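You operate a simulated robot arm through the tools that you are given. There is no shell and no other tool.

The job below is to be done with a simulated two-armed robot. You get a single attempt, and the scene is never put back.

Task
Find where the fitted pressure switch trips and set the trip dial to match.
Fine: type on SWITCH, pump till the lamp lights; then open the release, free the collar and stow the switch in the pieces tray.

Only the result counts: the job must be done as asked and must still hold three seconds after the hand-in. Knocking over, shifting, dropping, spilling or breaking anything else fails it.

Robot
Two 7-joint arms with fingered hands on one trunk that stands fixed in place. Base frame: the origin is at the foot of the trunk, x ahead of it, y to its left, z up; the work surface is at about z = 0.8. Lengths are in m, angles in degrees, forces in N, time in s.
The left shoulder is at [0.08, 0.198, 1.478], the right one opposite. With the tool pointing down near the work surface each hand reaches from about 0.1 to 0.7 m from the base axis, measured 20 degrees to its own side. Payload 4 kg a hand.
The tool frame of a hand sits at the grasp point between the pads (the TCP): z along the fingers, y along the line on which they close. The tips reach 0.026 m beyond it. The gripper opens to 0.132 m; its body begins 0.073 m behind the TCP. The gripper is a hand of 4 fingers: y runs from the thumb to the fingers, the wrist lies at [0, 0, -0.239] in the tool frame, and closing takes about 1.5 s.
Orientation is that of the tool frame in the base frame, as a unit quaternion [x, y, z, w]. With the fingers straight down and closing along the base's y, the tool's x points along the base's -x, its y along +y and its z along -z.

Tools
- The arms move only by the tool apply_moves. It takes "left_targets", "right_targets" or both (then of equal length, played together; a hand with none holds still); each is text: rows parted by semicolons, each of 7 numbers parted by spaces: the shift along the tool's x, y, z in m, then the turn, a rotation vector about the tool's x, y, z in degrees, then the gripper command, from -1 (shut) to 1 (fully open), values between in proportion. In form: dx dy dz wx wy wz grip; .... A call has 1 to 20 rows; each row is the pose to reach, as a shift and turn from the pose commanded when the call began, along the tool's axes at that moment. A row lasts 0.2 s, in which the tool goes at most 0.05 m and 8.6 degrees; a call with a longer step from one row to the next is refused whole, and so is a gripper value outside its range. A pose out of reach is approached as far as the arm can. The call stops where the force on the tool passes 40 N (or 10 N more than at its start, if that is more) or the arm is blocked; 0.2 s more then pass. The fingers move at their own pace (about 0.072 m/s each) and stop on an object; they squeeze with about 27 N. The grip force told is the motor's: it shows also when the fingers shut on nothing. Time passes only in rows, and 0.2 s behind the last, so rows that repeat a pose let the fingers close. It gives the time, the measured TCP pose, the force on the tool (base axes), the opening and the grip force at its end, in the units of the frame above (readings bear some noise), with the torque about the TCP (base axes, N m) and any sound that the robot's microphone picked up.
- Cameras (640 x 400 px; columns grow to the right, rows downward): "scene" is now at [0.0833, 0.0347, 1.6239]; the picture's right is [0.40, -0.91, 0.00], its down [-0.73, -0.32, -0.60] and it looks along [0.55, 0.24, -0.80] (base axes); focal length 322 px, centre (320, 200). "left" rides on the left gripper at [-0.068, 0.002, -0.097] in its tool frame; the picture's right is [-0.02, -1.00, 0.00], its down [0.82, -0.02, -0.58] and it looks along [0.58, -0.01, 0.82] (tool axes); focal length 270 px, centre (320, 200). "right" rides on the right gripper at [0.068, 0.002, -0.097] in its tool frame; the picture's right is [-0.03, 1.00, 0.00], its down [-0.82, -0.02, -0.58] and it looks along [-0.58, -0.01, 0.82] (tool axes); focal length 270 px, centre (320, 200).
- capture(camera): a new picture of that camera. No time passes.
- slide_trunk(by): slides the trunk up (or, below 0, down) by that many m; the arms and the scene camera ride with it, the base frame stays. It gives what a move gives, with no picture.
- preshape(shape, hand): the hand has 4 fingers and takes this shape, open, in about a second: jaw (thumb against the fingers, like two jaws); tri (thumb and two fingers); tip (a fingertip pinch); poke (one finger out to press); point (the index stretched); flat (the hand flat); cup (the hand cupped); fist (a fist). The gripper value then closes the fingers along that shape, each until it touches; the sizes above hold for jaw. It gives what a move gives, with no picture.
- head_to(pan, tilt): turns the head with the scene camera to pan (to the left, within 86 degrees either way) and tilt (down, from -29 to 69), counted from straight ahead of the robot. It gives what a move gives.
- pixel_to_xyz(camera, pixels): for up to 12 pixels [column, row] of the newest picture of that camera ("zoom" is the newest enlarged one), the place [x, y, z] in the base frame of the surface seen there, good to about 0.002 m, but the place of the scene camera against the robot may be out by one fixed shift of up to 0.025 m in any direction. No time passes.
- close_up(camera, box): a new picture of the part [left, top, right, bottom] of that camera's present view, enlarged. No time passes.
- sign_off(): hands the job in; it is judged then, once.

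Leave the grippers open and the arms clear of the work at the hand-in unless told otherwise.

The tools are called as name(argument=value, ...) on one line, values as JSON. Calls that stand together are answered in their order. apply_moves: Moves the arms, as the interface text tells. Its arguments: {"type":"object","properties":{"left_targets":{"type":"string"},"right_targets":{"type":"string"}},"required":[]} The other tools are called the same way: slide_trunk (by) moves the trunk up or down; preshape (shape, hand) gives the hand a shape; head_to (pan, tilt) turns the head that bears the scene camera; capture (camera) takes a picture; pixel_to_xyz (camera, pixels) gives the place of the surface under pixels of a picture; close_up (camera, box) takes an enlarged picture of a part of a camera's view; sign_off () hands the job in.

At the start:

```text
time_s: 0.0
left_tcp_pos: [0.4868, 0.4069, 1.1356]
left_tool_rot: [0.0, 1.0, 0.001, 0.001]
left_force: [-0.2, -0.1, -0.1]
left_torque: [0.0, 0.02, 0.04]
left_gripper_width: 0.1318
left_finger_force: 0.0
left_shape: jaw
right_tcp_pos: [0.6279, -0.0893, 1.1131]
right_tool_rot: [0.0, 1.0, 0.0, 0.0]
right_force: [-0.6, -0.3, -0.1]
right_torque: [-0.01, 0.02, -0.03]
right_gripper_width: 0.1321
right_finger_force: 0.0
right_shape: jaw
trunk travel left (down, up): [-0.787, 0.053]
head pan, tilt (commanded): [23.9, 52.8]
```

scene: 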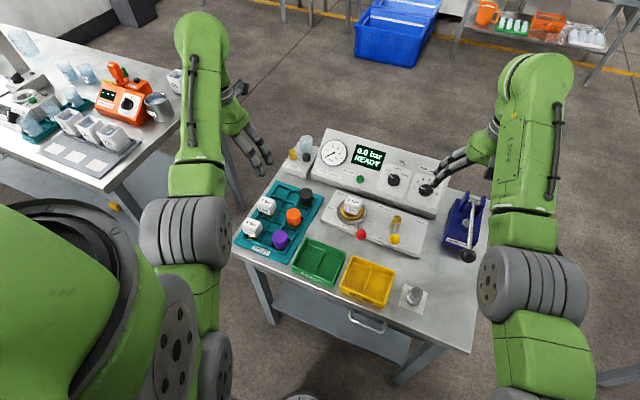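
right: 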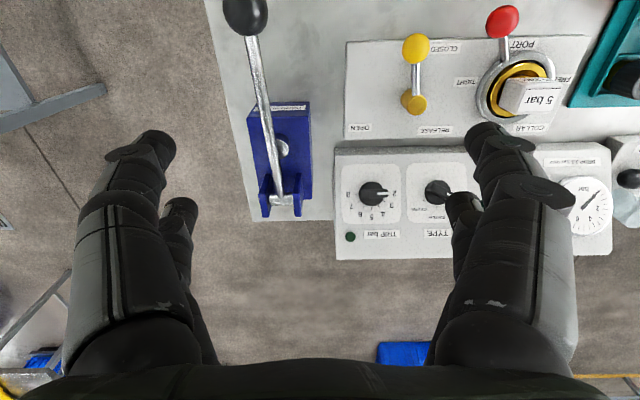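
left: 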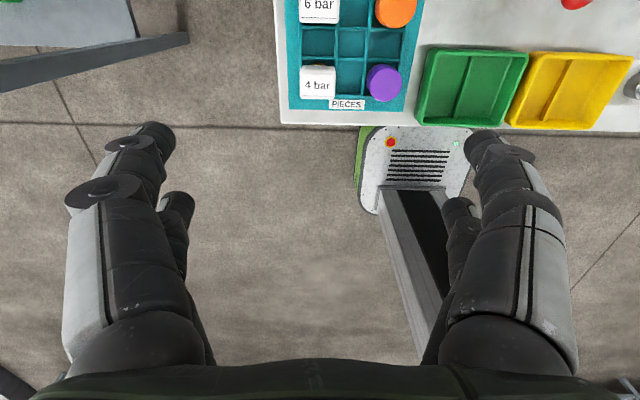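

The bench holds a console with a gauge, display, TYPE and TRIP dials, a port with a "5 bar" switch, red and yellow levers, a blue pump and a teal pieces tray. I'll start with enlarged views of each part.

close_up(camera="scene", box=[300, 125, 460, 225])

close_up(camera="scene", box=[300, 180, 500, 305])

close_up(camera="scene", box=[225, 130, 385, 290])

close_up(camera="right", box=[320, 20, 640, 270])

```text
4.00 times, centred on (380, 175) of scene
```

zoom: 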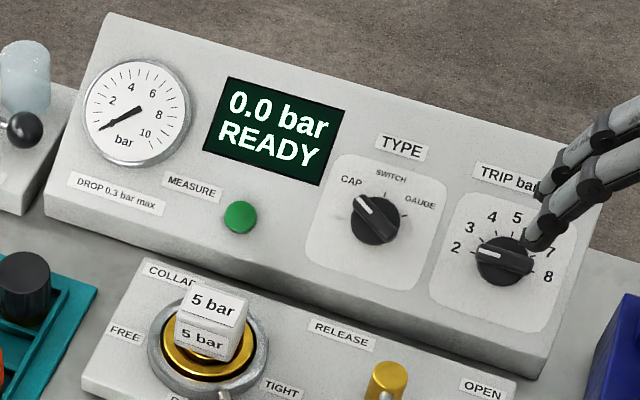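

```text
3.20 times, centred on (400, 242) of scene
```

zoom: 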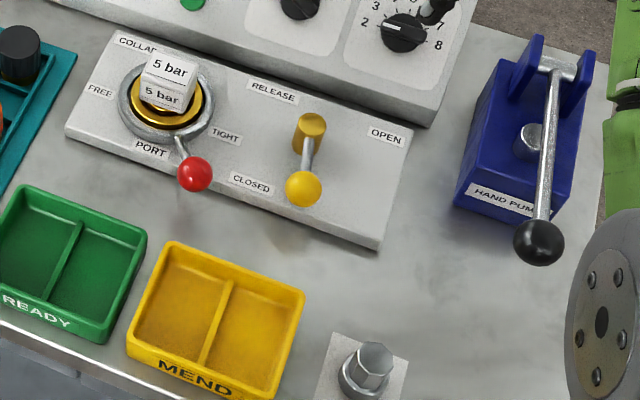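

```text
2.50 times, centred on (305, 210) of scene
```

zoom: 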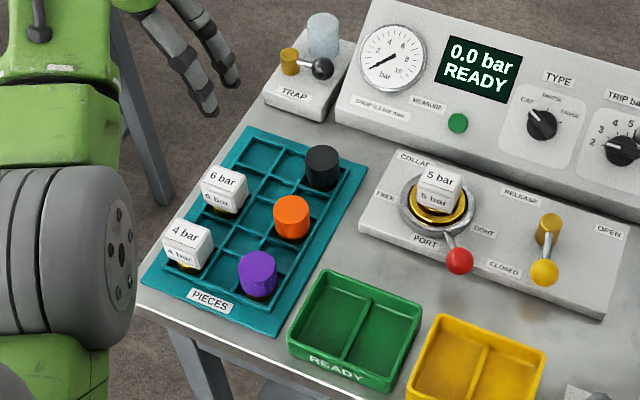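

```text
1.60 times, centred on (480, 145) of right
```

zoom: 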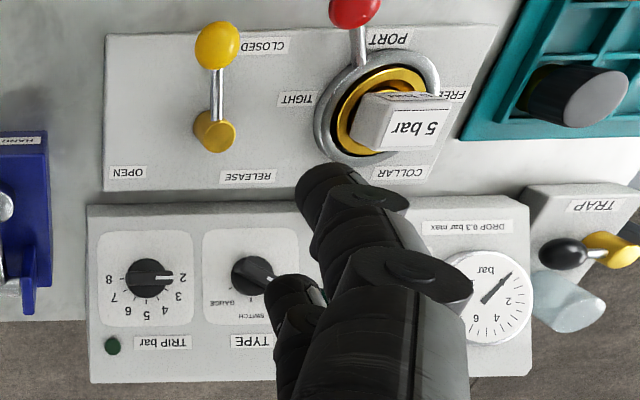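

The TYPE dial points to CAP, the TRIP dial to 2, and the gauge reads 0.0. I'll measure the same features in both the scene and right cameras to find the scene camera's shift. In the right picture these are the red ball (503,21), yellow ball (415,49), release hub (413,101), TRIP dial (372,195), TYPE dial (437,190), lamp (350,237), pump knob (245,12) and pump pivot (285,200).

capture(camera="right")

capture(camera="scene")

pixel_to_xyz(camera="right", pixels=[[503, 21], [415, 49], [413, 101], [372, 195], [437, 190], [350, 237], [245, 12], [284, 200], [360, 125], [440, 130], [380, 250], [540, 98]])

pixel_to_xyz(camera="scene", pixels=[[361, 235], [395, 239], [397, 220], [425, 189], [393, 179], [468, 256], [350, 208], [353, 200], [360, 179], [267, 204], [253, 226], [306, 195]])

```text
taken
```

right: 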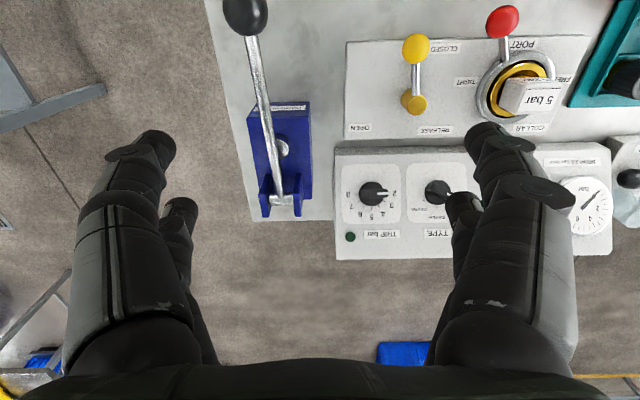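

```text
taken
```

scene: 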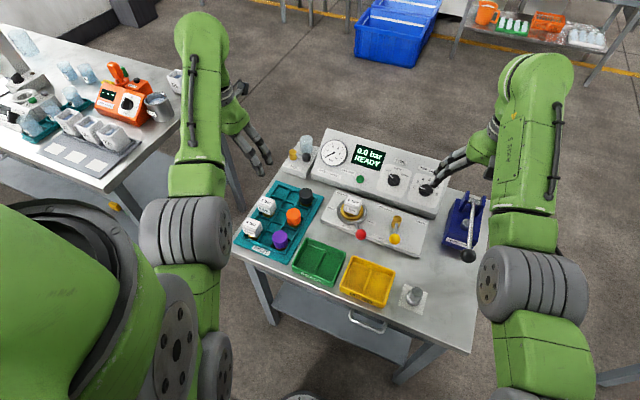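

```text
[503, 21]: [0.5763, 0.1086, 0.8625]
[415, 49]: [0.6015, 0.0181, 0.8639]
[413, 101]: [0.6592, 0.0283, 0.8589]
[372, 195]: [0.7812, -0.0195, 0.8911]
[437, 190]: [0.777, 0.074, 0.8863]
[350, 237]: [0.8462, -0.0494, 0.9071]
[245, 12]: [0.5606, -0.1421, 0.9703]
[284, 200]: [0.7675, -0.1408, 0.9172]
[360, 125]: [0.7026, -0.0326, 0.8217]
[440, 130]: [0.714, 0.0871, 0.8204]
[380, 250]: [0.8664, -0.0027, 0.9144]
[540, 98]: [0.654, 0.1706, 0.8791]
```

```text
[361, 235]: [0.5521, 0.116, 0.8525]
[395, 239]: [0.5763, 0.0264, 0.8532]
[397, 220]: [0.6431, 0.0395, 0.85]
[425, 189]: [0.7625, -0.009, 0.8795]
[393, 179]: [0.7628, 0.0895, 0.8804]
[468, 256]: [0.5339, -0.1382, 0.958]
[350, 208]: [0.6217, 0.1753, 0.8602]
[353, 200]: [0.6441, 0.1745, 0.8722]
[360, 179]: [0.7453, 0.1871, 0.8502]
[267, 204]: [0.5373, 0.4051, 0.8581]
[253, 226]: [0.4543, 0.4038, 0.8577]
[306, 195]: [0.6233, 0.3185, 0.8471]
```

Comparing matched points, the scene camera reads about (0.02, -0.01, 0.01) m short, so I'll trust the wrist camera. Next I want finer close-ups of the collar and switch, the pump, the trap and the tray.

close_up(camera="scene", box=[320, 185, 400, 245])

close_up(camera="scene", box=[430, 180, 500, 270])

close_up(camera="scene", box=[230, 175, 330, 270])

close_up(camera="scene", box=[365, 145, 450, 205])

close_up(camera="right", box=[450, 0, 610, 150])

close_up(camera="right", box=[230, 0, 340, 230])

```text
6.67 times, centred on (360, 215) of scene
```

zoom: 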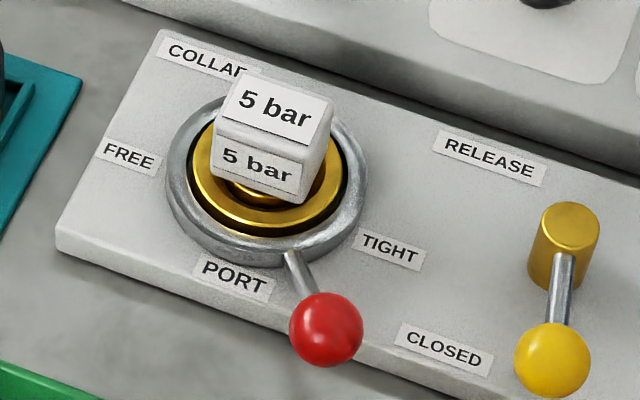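

```text
4.44 times, centred on (465, 225) of scene
```

zoom: 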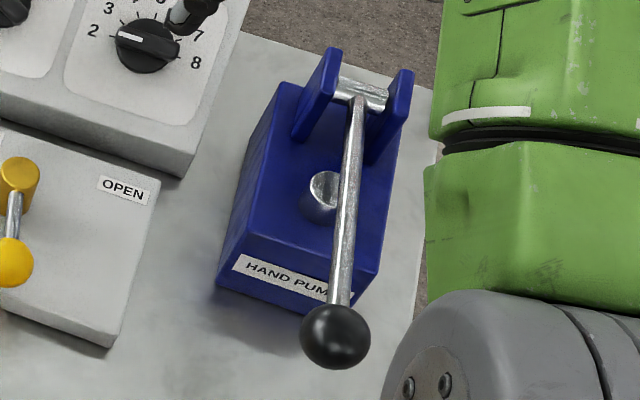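

```text
4.21 times, centred on (280, 222) of scene
```

zoom: 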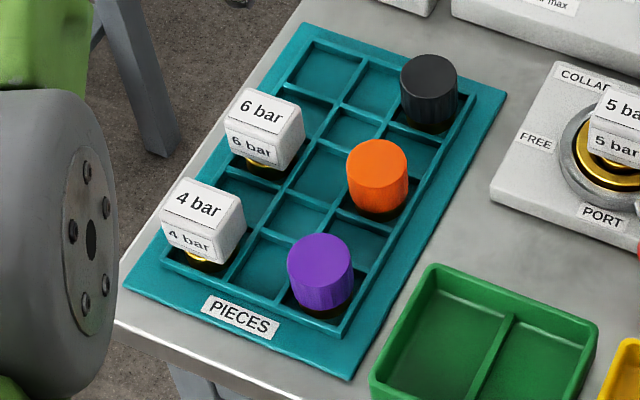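

```text
6.67 times, centred on (408, 175) of scene
```

zoom: 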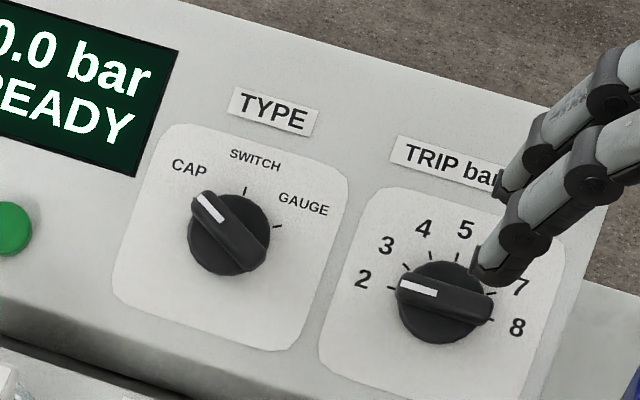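

```text
2.67 times, centred on (530, 75) of right
```

zoom: 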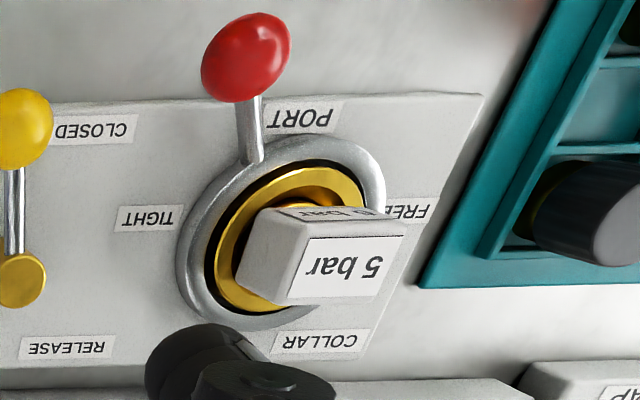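

```text
1.74 times, centred on (285, 115) of right
```

zoom: 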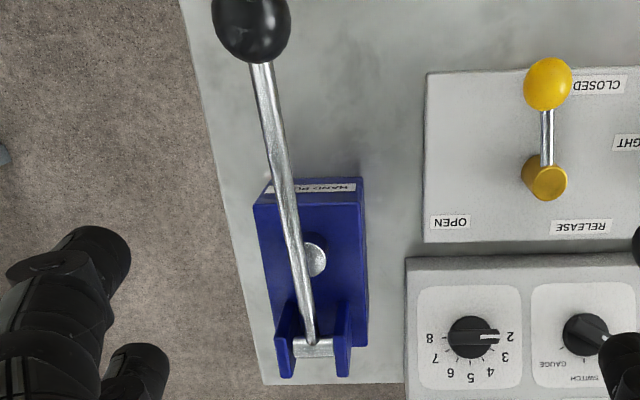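

The collar lever (red) points toward the robot, with TIGHT on its right and FREE on its left. I'll measure the collar ring, labels, switch top, pump base and console slope from the right camera picture.

pixel_to_xyz(camera="right", pixels=[[465, 82], [564, 79], [525, 44], [529, 128], [480, 92], [550, 70], [515, 125], [520, 54], [445, 46], [360, 127], [434, 130], [588, 42]])

pixel_to_xyz(camera="right", pixels=[[350, 170], [410, 170], [350, 255], [440, 255], [390, 160], [388, 195], [365, 195], [372, 240], [290, 130], [285, 150], [265, 100], [255, 60]])

```text
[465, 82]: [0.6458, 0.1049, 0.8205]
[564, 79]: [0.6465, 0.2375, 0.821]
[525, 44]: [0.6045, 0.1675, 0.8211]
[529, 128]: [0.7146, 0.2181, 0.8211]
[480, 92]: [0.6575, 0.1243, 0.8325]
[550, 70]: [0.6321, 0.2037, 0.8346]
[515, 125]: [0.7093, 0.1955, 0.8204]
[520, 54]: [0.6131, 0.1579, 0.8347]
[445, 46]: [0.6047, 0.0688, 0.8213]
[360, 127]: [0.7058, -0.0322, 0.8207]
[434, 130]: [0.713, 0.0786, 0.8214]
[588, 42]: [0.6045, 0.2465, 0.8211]
```

```text
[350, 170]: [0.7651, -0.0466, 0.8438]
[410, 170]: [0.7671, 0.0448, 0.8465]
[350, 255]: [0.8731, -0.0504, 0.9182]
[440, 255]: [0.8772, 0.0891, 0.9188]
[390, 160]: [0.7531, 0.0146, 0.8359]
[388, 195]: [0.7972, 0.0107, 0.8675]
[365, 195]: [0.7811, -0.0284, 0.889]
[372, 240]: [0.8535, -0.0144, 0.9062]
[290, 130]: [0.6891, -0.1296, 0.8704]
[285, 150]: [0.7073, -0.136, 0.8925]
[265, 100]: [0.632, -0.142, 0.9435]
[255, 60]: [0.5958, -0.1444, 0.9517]
```

The console slopes about 34° and the port panel top is at z≈0.821. Before moving I want to check the hand shapes, the trap and the lamp up close.

close_up(camera="scene", box=[420, 60, 580, 200])

close_up(camera="scene", box=[280, 125, 350, 185])

close_up(camera="scene", box=[380, 260, 460, 330])

close_up(camera="right", box=[330, 140, 490, 265])

```text
2.86 times, centred on (500, 130) of scene
```

zoom: 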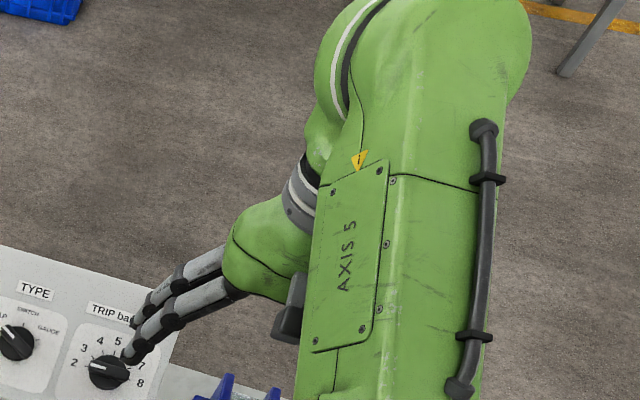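

```text
6.67 times, centred on (315, 155) of scene
```

zoom: 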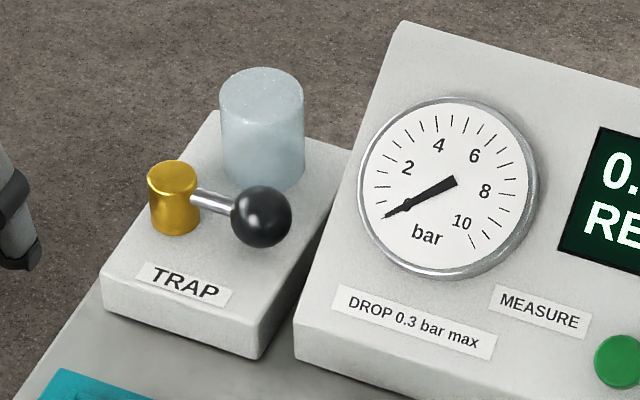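

```text
5.71 times, centred on (420, 295) of scene
```

zoom: 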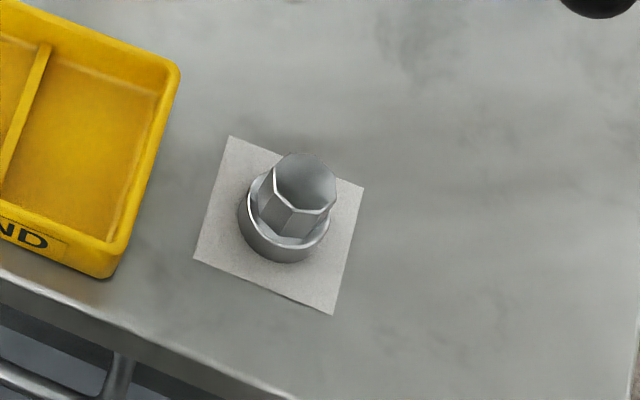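

```text
3.20 times, centred on (410, 202) of right
```

zoom: 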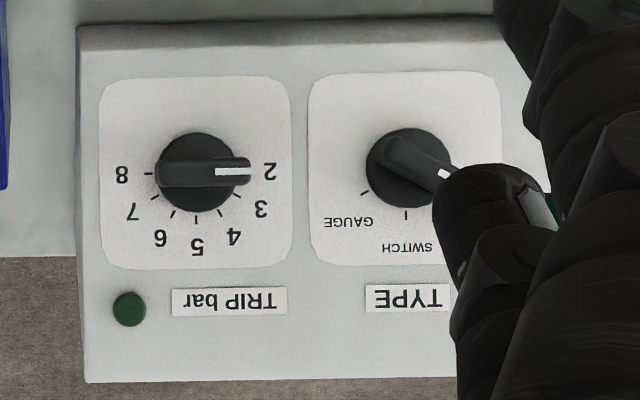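

The TRIP numbers 2 to 8 are spaced 30° apart, and CAP, SWITCH and GAUGE are spaced 60° apart. To extend forward reach to the console, I'll raise both hands and then lower the trunk by 0.2 m.

apply_moves(left_targets="0 0 -0.04 0 0 0 1; 0 0 -0.08 0 0 0 1; 0 0 -0.12 0 0 0 1; 0 0 -0.15 0 0 0 1", right_targets="0 0 -0.04 0 0 0 1; 0 0 -0.08 0 0 0 1; 0 0 -0.12 0 0 0 1; 0 0 -0.15 0 0 0 1")

slide_trunk(by=-0.2)

preshape(hand="right", shape="tip")

capture(camera="right")

capture(camera="scene")

```text
time_s: 1.0
left_tcp_pos: [0.5096, 0.419, 1.2033]
left_tool_rot: [0.0, 1.0, 0.002, 0.003]
left_force: [0.3, 1.2, 0.0]
left_torque: [0.01, -0.02, -0.03]
left_gripper_width: 0.1321
left_finger_force: 0.2
left_shape: jaw
left hand out of reach, approached as far as the arm can: row 1, 2, 3, 4
right_tcp_pos: [0.6287, -0.0896, 1.2609]
right_tool_rot: [0.0, 1.0, 0.0, 0.001]
right_force: [0.5, -0.7, 0.3]
right_torque: [0.01, 0.02, 0.02]
right_gripper_width: 0.1319
right_finger_force: 0.0
right_shape: jaw
trunk travel left (down, up): [-0.787, 0.053]
head pan, tilt (commanded): [23.9, 52.8]
```

```text
time_s: 3.2
left_tcp_pos: [0.5086, 0.4191, 1.0029]
left_tool_rot: [0.0, 1.0, 0.002, 0.003]
left_force: [-0.4, -0.4, -0.9]
left_torque: [-0.01, 0.02, -0.02]
left_gripper_width: 0.1318
left_finger_force: 0.1
left_shape: jaw
right_tcp_pos: [0.6278, -0.0889, 1.0613]
right_tool_rot: [-0.001, 1.0, 0.0, 0.002]
right_force: [-0.1, -0.5, 0.1]
right_torque: [0.02, 0.01, -0.06]
right_gripper_width: 0.1318
right_finger_force: 0.0
right_shape: jaw
trunk travel left (down, up): [-0.587, 0.253]
head pan, tilt (commanded): [23.9, 52.8]
```

```text
time_s: 4.1
left_tcp_pos: [0.5103, 0.4181, 1.0032]
left_tool_rot: [0.0, 1.0, 0.002, 0.002]
left_force: [-0.8, 0.9, -0.3]
left_torque: [-0.01, 0.0, 0.03]
left_gripper_width: 0.1318
left_finger_force: 0.0
left_shape: jaw
right_tcp_pos: [0.629, -0.0898, 1.0598]
right_tool_rot: [0.0, 1.0, 0.0, 0.002]
right_force: [0.3, 0.0, -1.4]
right_torque: [-0.05, -0.01, 0.0]
right_gripper_width: 0.1319
right_finger_force: 0.1
right_shape: tip
trunk travel left (down, up): [-0.587, 0.253]
head pan, tilt (commanded): [23.9, 52.8]
```

```text
taken
```

right: 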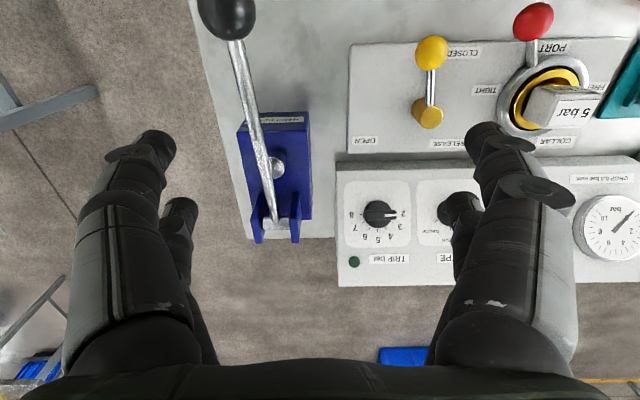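

```text
taken
```

scene: 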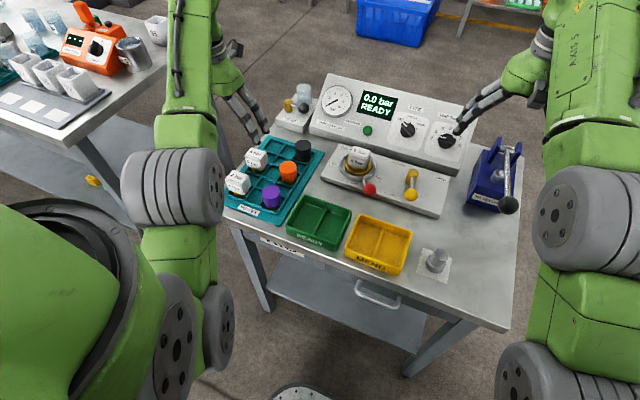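

The trunk is down and both hands are clear. I'll close the right hand in "tip" shape in free air to see how the fingers meet.

apply_moves(right_targets="0 0 0 0 0 0 -0.5; 0 0 0 0 0 0 -0.5; 0 0 0 0 0 0 -0.5; 0 0 0 0 0 0 -0.5; 0 0 0 0 0 0 -0.5; 0 0 0 0 0 0 -0.5; 0 0 0 0 0 0 -0.5; 0 0 0 0 0 0 -0.5")

capture(camera="right")

close_up(camera="scene", box=[400, 40, 560, 160])

```text
time_s: 5.9
left_tcp_pos: [0.5099, 0.4185, 1.0031]
left_tool_rot: [0.0, 1.0, 0.003, 0.003]
left_force: [-0.7, 0.3, 0.3]
left_torque: [-0.02, 0.0, -0.03]
left_gripper_width: 0.1318
left_finger_force: 0.0
left_shape: jaw
right_tcp_pos: [0.6291, -0.0893, 1.0596]
right_tool_rot: [-0.001, 1.0, 0.0, 0.002]
right_force: [0.3, 0.6, 0.0]
right_torque: [0.02, 0.0, -0.01]
right_gripper_width: 0.0335
right_finger_force: 0.1
right_shape: tip
trunk travel left (down, up): [-0.587, 0.253]
head pan, tilt (commanded): [23.9, 52.8]
```

```text
taken
```

right: 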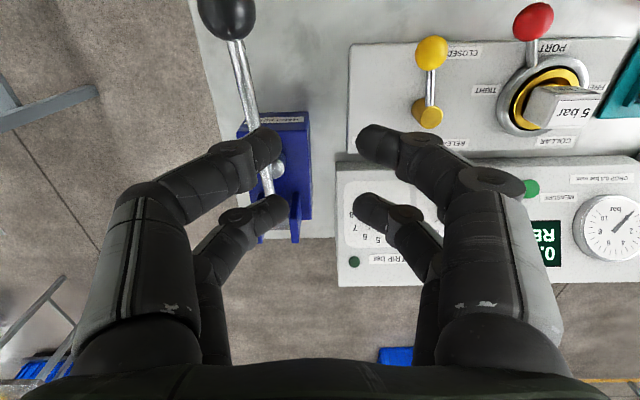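

```text
3.33 times, centred on (480, 100) of scene
```

zoom: 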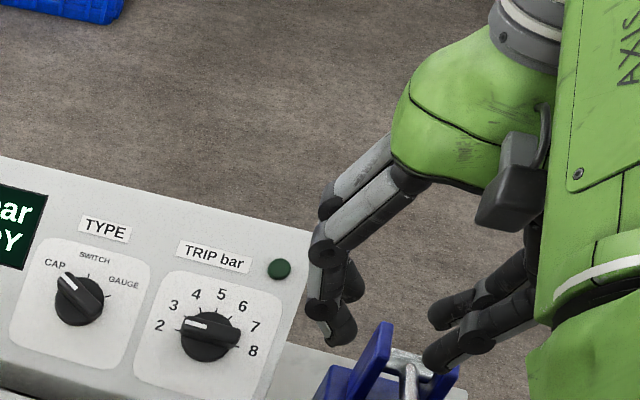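

The hand has two fingers per side, set apart along the tool's x. I'll measure the fingertip positions: near pair around (265,145) and (372,145), far pair around (272,205) and (372,208).

pixel_to_xyz(camera="right", pixels=[[270, 143], [372, 143], [275, 205], [370, 207], [230, 155], [410, 155], [250, 215], [395, 215], [378, 212], [438, 210], [354, 262], [227, 15]])

```text
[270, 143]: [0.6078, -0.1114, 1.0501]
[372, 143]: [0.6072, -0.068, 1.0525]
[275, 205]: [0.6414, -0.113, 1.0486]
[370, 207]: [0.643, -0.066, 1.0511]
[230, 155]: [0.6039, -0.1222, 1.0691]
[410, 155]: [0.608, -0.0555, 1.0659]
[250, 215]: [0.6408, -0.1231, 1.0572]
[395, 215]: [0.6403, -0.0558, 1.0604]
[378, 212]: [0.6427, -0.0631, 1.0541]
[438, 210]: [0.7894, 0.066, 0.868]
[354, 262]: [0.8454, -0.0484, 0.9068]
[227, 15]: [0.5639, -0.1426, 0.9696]
```

The finger pairs sit at about tool x = ±0.017, which suits gripping the knob bars at their ends. I'll go back to "jaw", then tilt the right hand 34.4° so it faces the console square-on, about 8 cm off the TYPE dial.

preshape(hand="right", shape="jaw")

apply_moves(right_targets="-0.017 0.027 0.0176 0 -5.73 0 0; -0.035 0.054 0.035 0 -11.47 0 0; -0.052 0.081 0.053 0 -17.2 0 0; -0.069 0.107 0.07 0 -22.93 0 0; -0.087 0.134 0.088 0 -28.67 0 0; -0.104 0.161 0.1056 0 -34.4 0 0; -0.104 0.161 0.1056 0 -34.4 0 0")

capture(camera="right")

capture(camera="scene")

```text
time_s: 6.8
left_tcp_pos: [0.5095, 0.4186, 1.0016]
left_tool_rot: [0.0, 1.0, 0.002, 0.003]
left_force: [-0.6, -0.3, -0.3]
left_torque: [0.01, 0.03, 0.0]
left_gripper_width: 0.1319
left_finger_force: 0.1
left_shape: jaw
right_tcp_pos: [0.6292, -0.09, 1.06]
right_tool_rot: [0.001, 1.0, 0.0, 0.001]
right_force: [-0.6, 0.0, -0.1]
right_torque: [0.0, -0.02, 0.0]
right_gripper_width: 0.1318
right_finger_force: 0.0
right_shape: jaw
trunk travel left (down, up): [-0.587, 0.253]
head pan, tilt (commanded): [23.9, 52.8]
```

```text
time_s: 8.4
left_tcp_pos: [0.5098, 0.4198, 1.004]
left_tool_rot: [-0.001, 1.0, 0.001, 0.003]
left_force: [0.6, -0.3, -1.0]
left_torque: [0.01, -0.01, 0.01]
left_gripper_width: 0.132
left_finger_force: 0.0
left_shape: jaw
right_tcp_pos: [0.7343, 0.0728, 0.9546]
right_tool_rot: [0.001, 0.955, 0.001, 0.297]
right_force: [-0.1, -0.6, -0.3]
right_torque: [0.02, 0.02, 0.02]
right_gripper_width: 0.0664
right_finger_force: 0.1
right_shape: jaw
trunk travel left (down, up): [-0.587, 0.253]
head pan, tilt (commanded): [23.9, 52.8]
```

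```text
taken
```

right: 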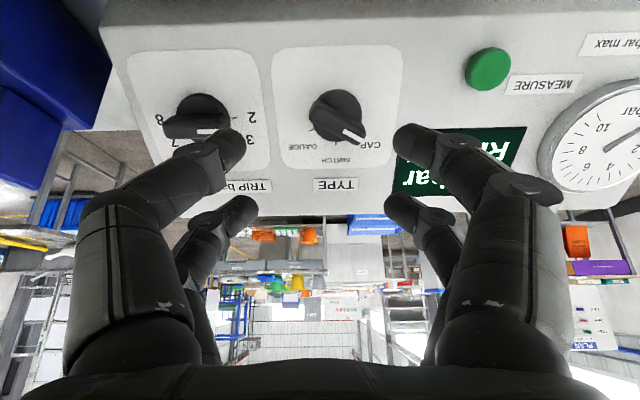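

```text
taken
```

scene: 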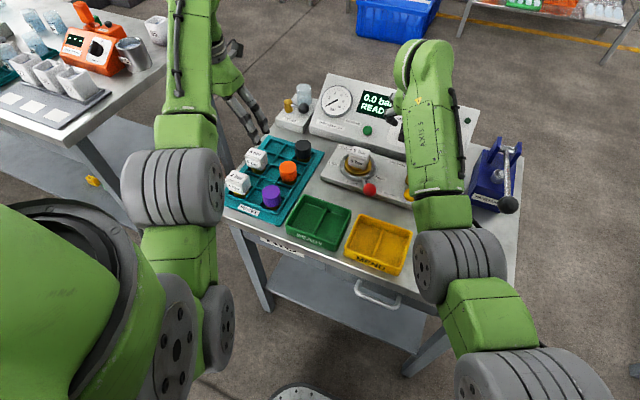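

The hand is in front of the TYPE knob, which shows near (337,115). I'll enlarge it and measure the panel and the knob.

close_up(camera="right", box=[260, 50, 420, 200])

pixel_to_xyz(camera="right", pixels=[[337, 108], [325, 102], [350, 125], [316, 116], [345, 138], [337, 148], [337, 60], [390, 60], [385, 165], [290, 165], [290, 60], [337, 200]])

```text
2.67 times, centred on (340, 125) of right
```

zoom: 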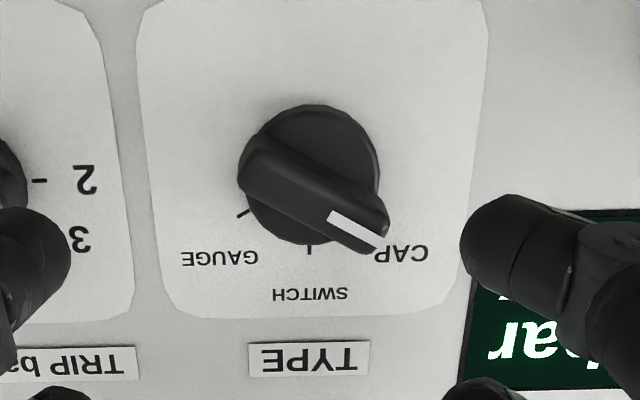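

```text
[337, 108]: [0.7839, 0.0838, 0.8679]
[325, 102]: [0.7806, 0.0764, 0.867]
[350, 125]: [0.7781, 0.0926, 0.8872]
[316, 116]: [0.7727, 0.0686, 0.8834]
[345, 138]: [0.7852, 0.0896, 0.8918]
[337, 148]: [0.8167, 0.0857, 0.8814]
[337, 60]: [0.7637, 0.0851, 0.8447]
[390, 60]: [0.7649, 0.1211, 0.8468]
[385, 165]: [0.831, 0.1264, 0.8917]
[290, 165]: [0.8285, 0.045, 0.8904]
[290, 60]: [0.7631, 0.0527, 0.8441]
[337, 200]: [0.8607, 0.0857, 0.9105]
```

The panel slope comes out at 34.15°. The TYPE axis meets the panel near (0.7926, 0.0845, 0.864), and the bar spans 8 to 27 mm above it. I'll centre over the axis and turn the hand -60° about its own z so the fingers straddle the bar.

apply_moves(right_targets="0.001 0.004 0 0 0 -7.5 -0.15; 0.0026 0.008 0 0 0 -15 -0.15; 0.0026 0.0117 0 0 0 -22.5 -0.15; 0.0026 0.0117 0 0 0 -30 -0.15; 0.0026 0.0117 0 0 0 -37.5 -0.15; 0.0026 0.0117 0 0 0 -45 -0.15; 0.0026 0.0117 0 0 0 -52.5 -0.15; 0.0026 0.0117 0 0 0 -60 -0.15; 0.0026 0.0117 0 0 0 -60 -0.15")

capture(camera="right")

```text
time_s: 10.4
left_tcp_pos: [0.5111, 0.4192, 1.0016]
left_tool_rot: [0.0, 1.0, 0.002, 0.003]
left_force: [0.4, 0.3, -0.3]
left_torque: [0.02, 0.0, 0.01]
left_gripper_width: 0.1315
left_finger_force: 0.0
left_shape: jaw
right_tcp_pos: [0.7319, 0.0822, 0.9527]
right_tool_rot: [-0.478, 0.827, -0.149, 0.257]
right_force: [-0.7, 0.3, 0.2]
right_torque: [-0.01, 0.0, 0.03]
right_gripper_width: 0.0566
right_finger_force: 0.2
right_shape: jaw
trunk travel left (down, up): [-0.587, 0.253]
head pan, tilt (commanded): [23.9, 52.8]
```

```text
taken
```

right: 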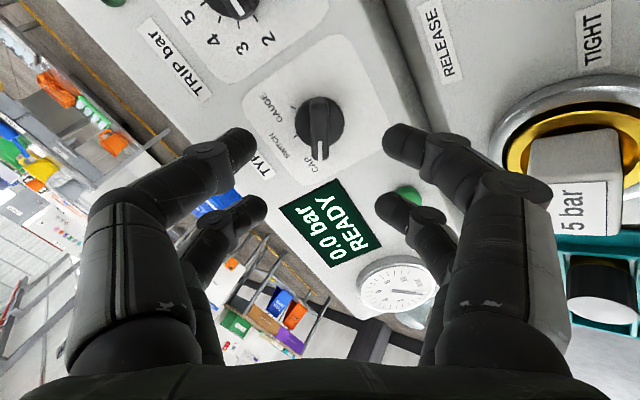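

The bar sits centred between the fingers at column 319, and the knob centre is at row 122 as predicted. I'll go in 6.9 cm along the dial axis and close on the bar.

apply_moves(right_targets="0 0 0.025 0 0 0 -0.15; 0 0 0.05 0 0 0 -0.15; 0 0 0.0687 0 0 0 -0.15; 0 0 0.0687 0 0 0 -0.15; 0 0 0.0687 0 0 0 -1; 0 0 0.0687 0 0 0 -1; 0 0 0.0687 0 0 0 -1; 0 0 0.0687 0 0 0 -1; 0 0 0.0687 0 0 0 -1")

capture(camera="right")

```text
time_s: 12.4
left_tcp_pos: [0.511, 0.4202, 1.0029]
left_tool_rot: [0.0, 1.0, 0.002, 0.003]
left_force: [-1.1, -0.3, -0.6]
left_torque: [-0.01, 0.02, -0.01]
left_gripper_width: 0.1317
left_finger_force: 0.1
left_shape: jaw
right_tcp_pos: [0.7704, 0.0812, 0.8972]
right_tool_rot: [-0.477, 0.827, -0.148, 0.257]
right_force: [1.3, 0.3, -1.3]
right_torque: [-0.08, -0.03, -0.05]
right_gripper_width: 0.0074
right_finger_force: 26.9
right_shape: jaw
trunk travel left (down, up): [-0.587, 0.253]
head pan, tilt (commanded): [23.9, 52.8]
```

```text
taken
```

right: 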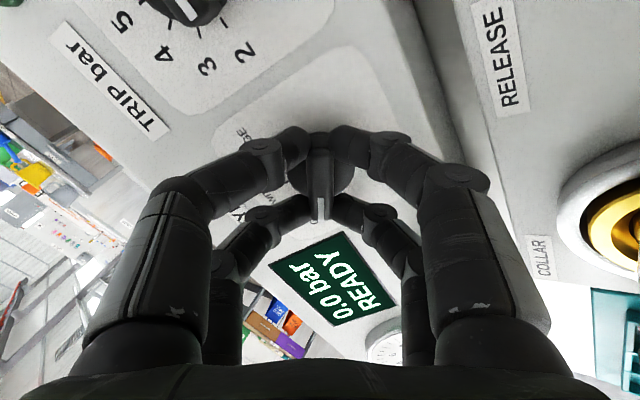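

The fingers are holding the bar (width 7.4 mm, 27 N). I'll turn it 60° clockwise to SWITCH.

apply_moves(right_targets="0 0 0 0 0 7.5 -1; 0 0 0 0 0 15 -1; 0 0 0 0 0 22.5 -1; 0 0 0 0 0 30 -1; 0 0 0 0 0 37.5 -1; 0 0 0 0 0 45 -1; 0 0 0 0 0 52.5 -1; 0 0 0 0 0 60 -1; 0 0 0 0 0 60 -1; 0 0 0 0 0 60 -1")

capture(camera="right")

```text
time_s: 14.6
left_tcp_pos: [0.5108, 0.4206, 1.0021]
left_tool_rot: [0.0, 1.0, 0.002, 0.003]
left_force: [-0.8, -0.3, -1.0]
left_torque: [-0.02, -0.05, 0.03]
left_gripper_width: 0.1316
left_finger_force: 0.1
left_shape: jaw
right_tcp_pos: [0.77, 0.0838, 0.8957]
right_tool_rot: [0.0, 0.955, -0.001, 0.295]
right_force: [-7.0, 6.0, -10.3]
right_torque: [0.12, 0.18, 0.11]
right_gripper_width: 0.0074
right_finger_force: 26.7
right_shape: jaw
trunk travel left (down, up): [-0.587, 0.253]
head pan, tilt (commanded): [23.9, 52.8]
```

```text
taken
```

right: 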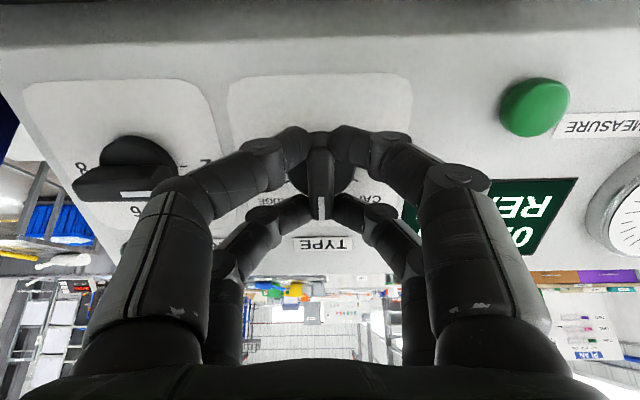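

The bar now points straight up the panel, toward SWITCH. I'll open the fingers, back off 7 cm and check.

apply_moves(right_targets="0 0 0 0 0 0 -0.15; 0 0 0 0 0 0 -0.15; 0 0 0 0 0 0 -0.15; 0 0 0 0 0 0 -0.15; 0 0 -0.025 0 0 0 -0.15; 0 0 -0.05 0 0 0 -0.15; 0 0 -0.07 0 0 0 -0.15; 0 0 -0.07 0 0 0 -0.15")

close_up(camera="right", box=[140, 50, 460, 250])

capture(camera="scene")

```text
time_s: 16.4
left_tcp_pos: [0.5113, 0.4198, 1.0033]
left_tool_rot: [0.001, 1.0, 0.001, 0.002]
left_force: [0.2, 0.1, -0.1]
left_torque: [0.02, 0.0, 0.0]
left_gripper_width: 0.1318
left_finger_force: 0.1
left_shape: jaw
right_tcp_pos: [0.7303, 0.0818, 0.9563]
right_tool_rot: [0.0, 0.955, 0.0, 0.298]
right_force: [0.1, -0.2, 0.0]
right_torque: [-0.02, -0.02, -0.01]
right_gripper_width: 0.0556
right_finger_force: 0.0
right_shape: jaw
trunk travel left (down, up): [-0.587, 0.253]
head pan, tilt (commanded): [23.9, 52.8]
```

```text
2.00 times, centred on (300, 150) of right
```

zoom: 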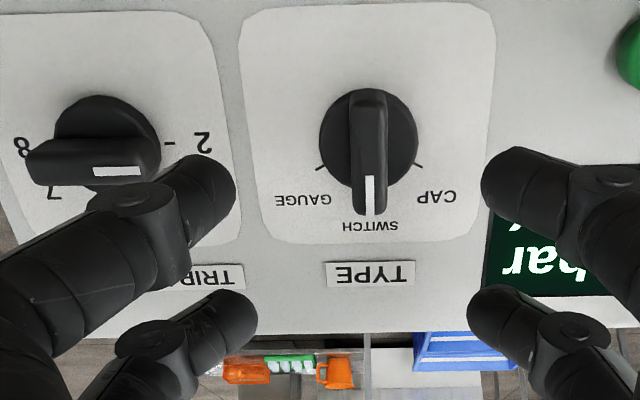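

```text
taken
```

scene: 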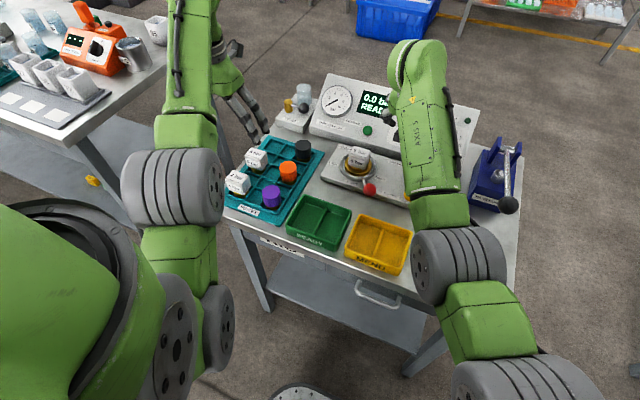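

TYPE is on SWITCH. Next is the pump: I'll lift away, bring the hand back to pointing straight down, and hover over the black pump knob near (0.561, -0.143, 0.95).

apply_moves(right_targets="0 0 -0.045 0 0 0 0; 0 0 -0.09 0 0 0 0; 0.0145 -0.0375 -0.1038 0 5.73 0 0.2; 0.0289 -0.0749 -0.1177 0 11.47 0 0.2; 0.0434 -0.1124 -0.1315 0 17.2 0 0.2; 0.0579 -0.1499 -0.1453 0 22.93 0 0.2; 0.0723 -0.1873 -0.1592 0 28.67 0 0.2; 0.0868 -0.2248 -0.173 0 34.4 0 0.2; 0.0868 -0.2248 -0.173 0 34.4 0 0.2")

capture(camera="right")

capture(camera="scene")

```text
time_s: 18.4
left_tcp_pos: [0.511, 0.4193, 1.0029]
left_tool_rot: [0.0, 1.0, 0.002, 0.002]
left_force: [-0.2, 0.1, 0.6]
left_torque: [0.02, 0.0, -0.01]
left_gripper_width: 0.1321
left_finger_force: 0.1
left_shape: jaw
right_tcp_pos: [0.5804, -0.1395, 1.0107]
right_tool_rot: [0.0, 1.0, 0.0, 0.004]
right_force: [1.1, 0.9, 0.4]
right_torque: [0.0, 0.01, -0.01]
right_gripper_width: 0.079
right_finger_force: 0.0
right_shape: jaw
right hand out of reach, approached as far as the arm can: row 8, 9
trunk travel left (down, up): [-0.587, 0.253]
head pan, tilt (commanded): [23.9, 52.8]
```

```text
taken
```

right: 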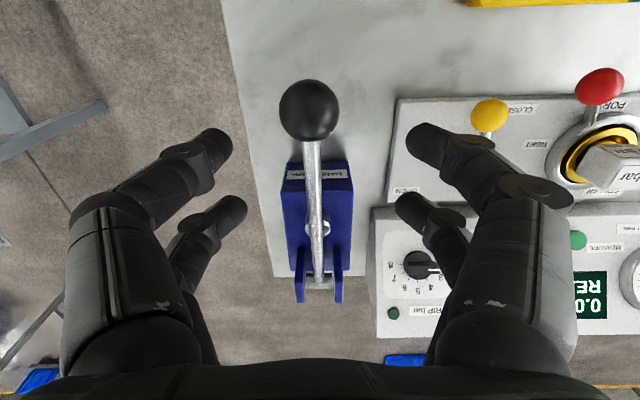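

```text
taken
```

scene: 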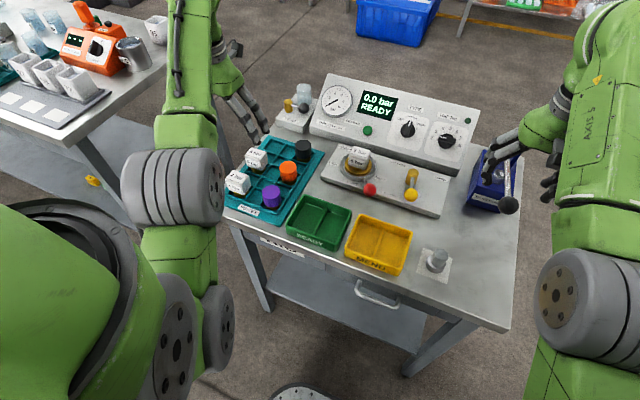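

The arm is too folded here with the trunk low, so the knob is below the arm's minimum reach. I'll raise the trunk back by 0.2 m for pumping, which moves both hands upward and clear.

slide_trunk(by=0.2)

capture(camera="right")

pixel_to_xyz(camera="right", pixels=[[310, 110], [310, 150]])

```text
time_s: 20.5
left_tcp_pos: [0.5096, 0.4181, 1.2028]
left_tool_rot: [0.0, 1.0, 0.002, 0.002]
left_force: [0.0, 0.2, -0.2]
left_torque: [-0.05, 0.01, 0.0]
left_gripper_width: 0.132
left_finger_force: 0.1
left_shape: jaw
right_tcp_pos: [0.5795, -0.1395, 1.2122]
right_tool_rot: [-0.001, 1.0, 0.001, 0.004]
right_force: [-0.2, 0.6, -0.9]
right_torque: [-0.01, 0.02, 0.01]
right_gripper_width: 0.0786
right_finger_force: 0.0
right_shape: jaw
trunk travel left (down, up): [-0.787, 0.053]
head pan, tilt (commanded): [23.9, 52.8]
```

```text
taken
```

right: 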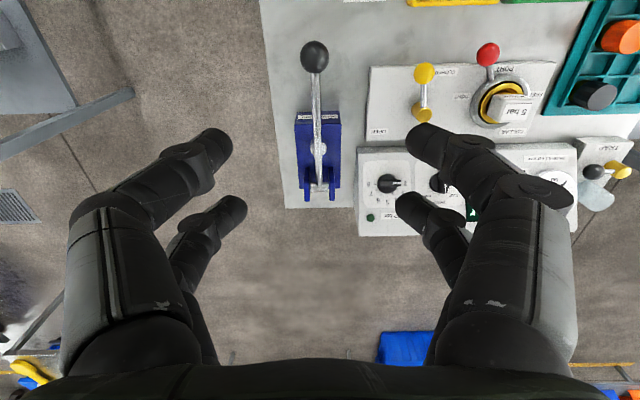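

```text
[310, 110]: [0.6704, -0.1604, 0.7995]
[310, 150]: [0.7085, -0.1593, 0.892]
```

The knob shows at (314,57). I'll measure its surface and the lever rod along columns 314–320.

pixel_to_xyz(camera="right", pixels=[[314, 52], [314, 57], [314, 63], [305, 57], [323, 57], [316, 85], [317, 100], [318, 130], [320, 165], [320, 185], [312, 190], [328, 190]])

close_up(camera="right", box=[260, 30, 380, 220])

```text
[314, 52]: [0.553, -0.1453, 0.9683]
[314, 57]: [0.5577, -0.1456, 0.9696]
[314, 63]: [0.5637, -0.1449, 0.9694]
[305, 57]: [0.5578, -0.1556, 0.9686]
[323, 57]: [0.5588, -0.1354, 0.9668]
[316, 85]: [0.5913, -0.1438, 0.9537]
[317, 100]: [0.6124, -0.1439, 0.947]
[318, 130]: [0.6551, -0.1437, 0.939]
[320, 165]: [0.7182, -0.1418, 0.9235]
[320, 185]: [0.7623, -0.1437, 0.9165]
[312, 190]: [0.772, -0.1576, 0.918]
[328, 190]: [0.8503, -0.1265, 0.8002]
```

```text
2.11 times, centred on (320, 125) of right
```

zoom: 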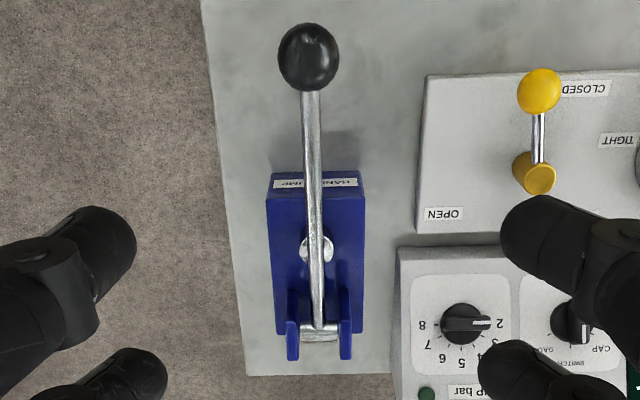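

The knob's centre is near (0.559, -0.1455, 0.952) and the pivot near (0.766, -0.142, 0.911). I'll come down to hover about 7 cm above the knob.

apply_moves(right_targets="0.005 -0.0015 0.045 0 0 0 0.3; 0.01 -0.003 0.09 0 0 0 0.3; 0.015 -0.0045 0.135 0 0 0 0.3; 0.0205 -0.006 0.18 0 0 0 0.3; 0.0205 -0.006 0.19 0 0 0 0.3; 0.0205 -0.006 0.19 0 0 0 0.3")

capture(camera="right")

```text
time_s: 21.9
left_tcp_pos: [0.5095, 0.4203, 1.2025]
left_tool_rot: [0.0, 1.0, 0.002, 0.003]
left_force: [-0.1, -0.4, 0.1]
left_torque: [-0.01, 0.01, 0.03]
left_gripper_width: 0.132
left_finger_force: 0.0
left_shape: jaw
right_tcp_pos: [0.5605, -0.1466, 1.0228]
right_tool_rot: [0.0, 1.0, 0.001, 0.004]
right_force: [0.1, -0.3, 0.3]
right_torque: [-0.03, 0.02, -0.01]
right_gripper_width: 0.0855
right_finger_force: 0.1
right_shape: jaw
trunk travel left (down, up): [-0.787, 0.053]
head pan, tilt (commanded): [23.9, 52.8]
```

```text
taken
```

right: 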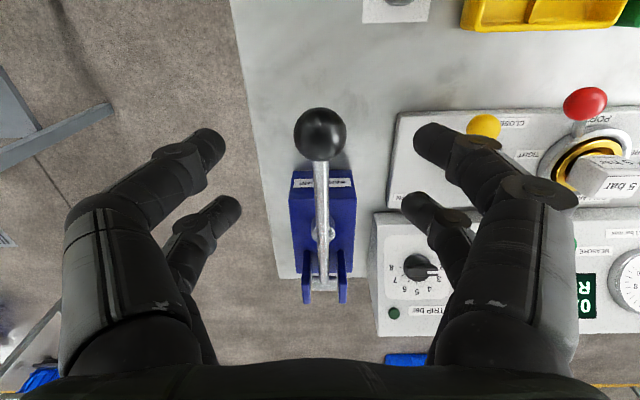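

The knob is centred at (320,135), right between the fingers. I'll come down 7.1 cm and close on it.

apply_moves(right_targets="0 0 0.036 0 0 0 0.3; 0 0 0.0708 0 0 0 0.3; 0 0 0.0708 0 0 0 0.3; 0 0 0.0708 0 0 0 -1; 0 0 0.0708 0 0 0 -1; 0 0 0.0708 0 0 0 -1; 0 0 0.0708 0 0 0 -1; 0 0 0.0708 0 0 0 -1; 0 0 0.0708 0 0 0 -1")

capture(camera="right")

capture(camera="scene")

```text
time_s: 23.9
left_tcp_pos: [0.511, 0.4191, 1.2029]
left_tool_rot: [0.0, 1.0, 0.002, 0.003]
left_force: [0.5, -0.6, 0.5]
left_torque: [-0.03, -0.03, -0.02]
left_gripper_width: 0.1321
left_finger_force: 0.1
left_shape: jaw
right_tcp_pos: [0.5608, -0.1449, 0.9512]
right_tool_rot: [0.0, 1.0, 0.001, 0.004]
right_force: [-2.4, -0.1, -3.1]
right_torque: [-0.01, -0.02, -0.02]
right_gripper_width: 0.0
right_finger_force: 26.6
right_shape: jaw
trunk travel left (down, up): [-0.787, 0.053]
head pan, tilt (commanded): [23.9, 52.8]
```

```text
taken
```

right: 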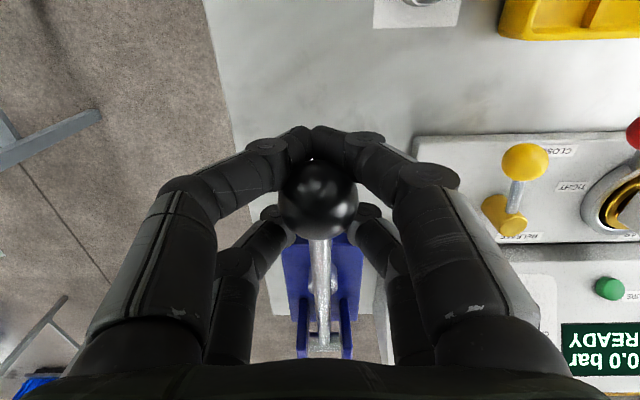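

```text
taken
```

scene: 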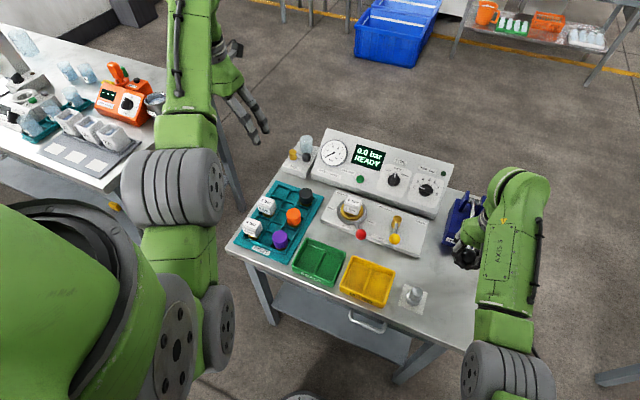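

The fingers have caged the black ball. I'll try a slow downward stroke of 4 cm along its arc and watch force and sound.

apply_moves(right_targets="0.001 0 0.01 0 0 0 -1; 0.002 0 0.02 0 0 0 -1; 0.003 0 0.03 0 0 0 -1; 0.004 0 0.04 0 0 0 -1")

capture(camera="right")

close_up(camera="scene", box=[300, 115, 500, 280])

```text
time_s: 24.9
left_tcp_pos: [0.5096, 0.4195, 1.2026]
left_tool_rot: [0.0, 1.0, 0.002, 0.002]
left_force: [-0.6, 0.2, -0.1]
left_torque: [-0.04, 0.01, 0.0]
left_gripper_width: 0.1319
left_finger_force: 0.1
left_shape: jaw
right_tcp_pos: [0.5565, -0.1443, 0.9109]
right_tool_rot: [0.001, 1.0, 0.001, 0.004]
right_force: [-0.6, -0.1, 0.1]
right_torque: [0.0, -0.01, 0.0]
right_gripper_width: 0.0
right_finger_force: 26.5
right_shape: jaw
trunk travel left (down, up): [-0.787, 0.053]
head pan, tilt (commanded): [23.9, 52.8]
```

```text
taken
```

right: 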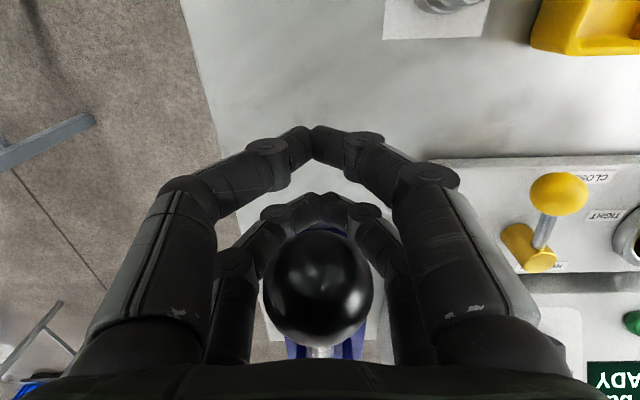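

```text
2.42 times, centred on (400, 198) of scene
```

zoom: 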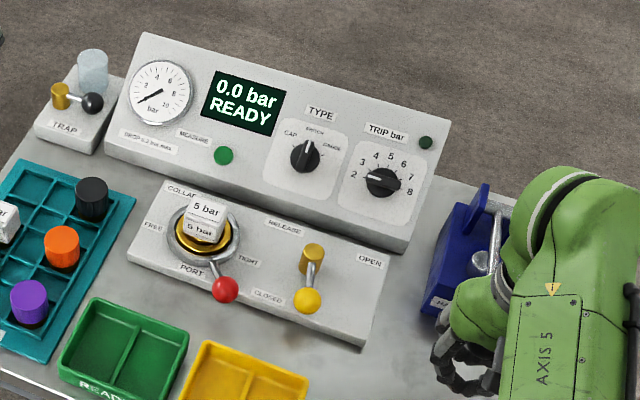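

The fingers slid past the ball, and the lever stayed up with 0.0 bar still showing. I'll open, rise, close the fingers, and push down on top of the ball to see how the lever behaves and whether it springs back.

apply_moves(right_targets="0 0 0 0 0 0 0.4; 0 0 0 0 0 0 0.4; 0 0 0 0 0 0 0.4; 0 0 0 0 0 0 0.4; 0 0 0 0 0 0 0.4; 0 0 0 0 0 0 0.4; -0.001 0 -0.045 0 0 0 0.4; -0.0025 0 -0.09 0 0 0 0.4; -0.0025 0 -0.13 0 0 0 0.4; -0.0025 0 -0.13 0 0 0 -1; -0.0025 0 -0.13 0 0 0 -1; -0.0025 0 -0.13 0 0 0 -1; -0.0025 0 -0.13 0 0 0 -1; -0.0025 0 -0.13 0 0 0 -1; -0.0025 0 -0.13 0 0 0 -1")

capture(camera="right")

```text
time_s: 28.1
left_tcp_pos: [0.5101, 0.4197, 1.2037]
left_tool_rot: [0.0, 1.0, 0.002, 0.002]
left_force: [0.0, 0.3, 0.3]
left_torque: [0.03, -0.01, 0.01]
left_gripper_width: 0.1318
left_finger_force: 0.1
left_shape: jaw
right_tcp_pos: [0.5601, -0.1474, 1.0394]
right_tool_rot: [0.0, 1.0, 0.001, 0.003]
right_force: [0.0, 0.1, -0.4]
right_torque: [0.0, -0.02, 0.0]
right_gripper_width: 0.0001
right_finger_force: 27.4
right_shape: jaw
trunk travel left (down, up): [-0.787, 0.053]
head pan, tilt (commanded): [23.9, 52.8]
```

```text
taken
```

right: 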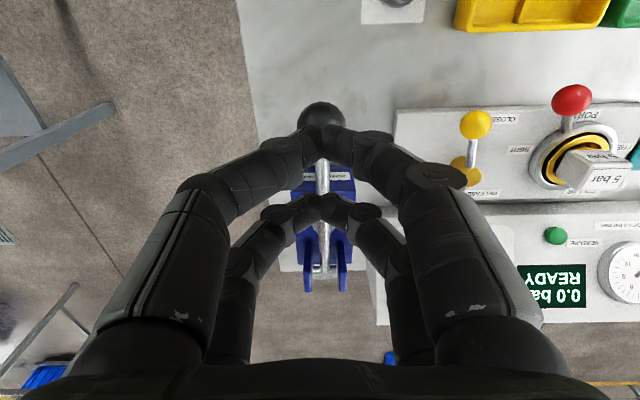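

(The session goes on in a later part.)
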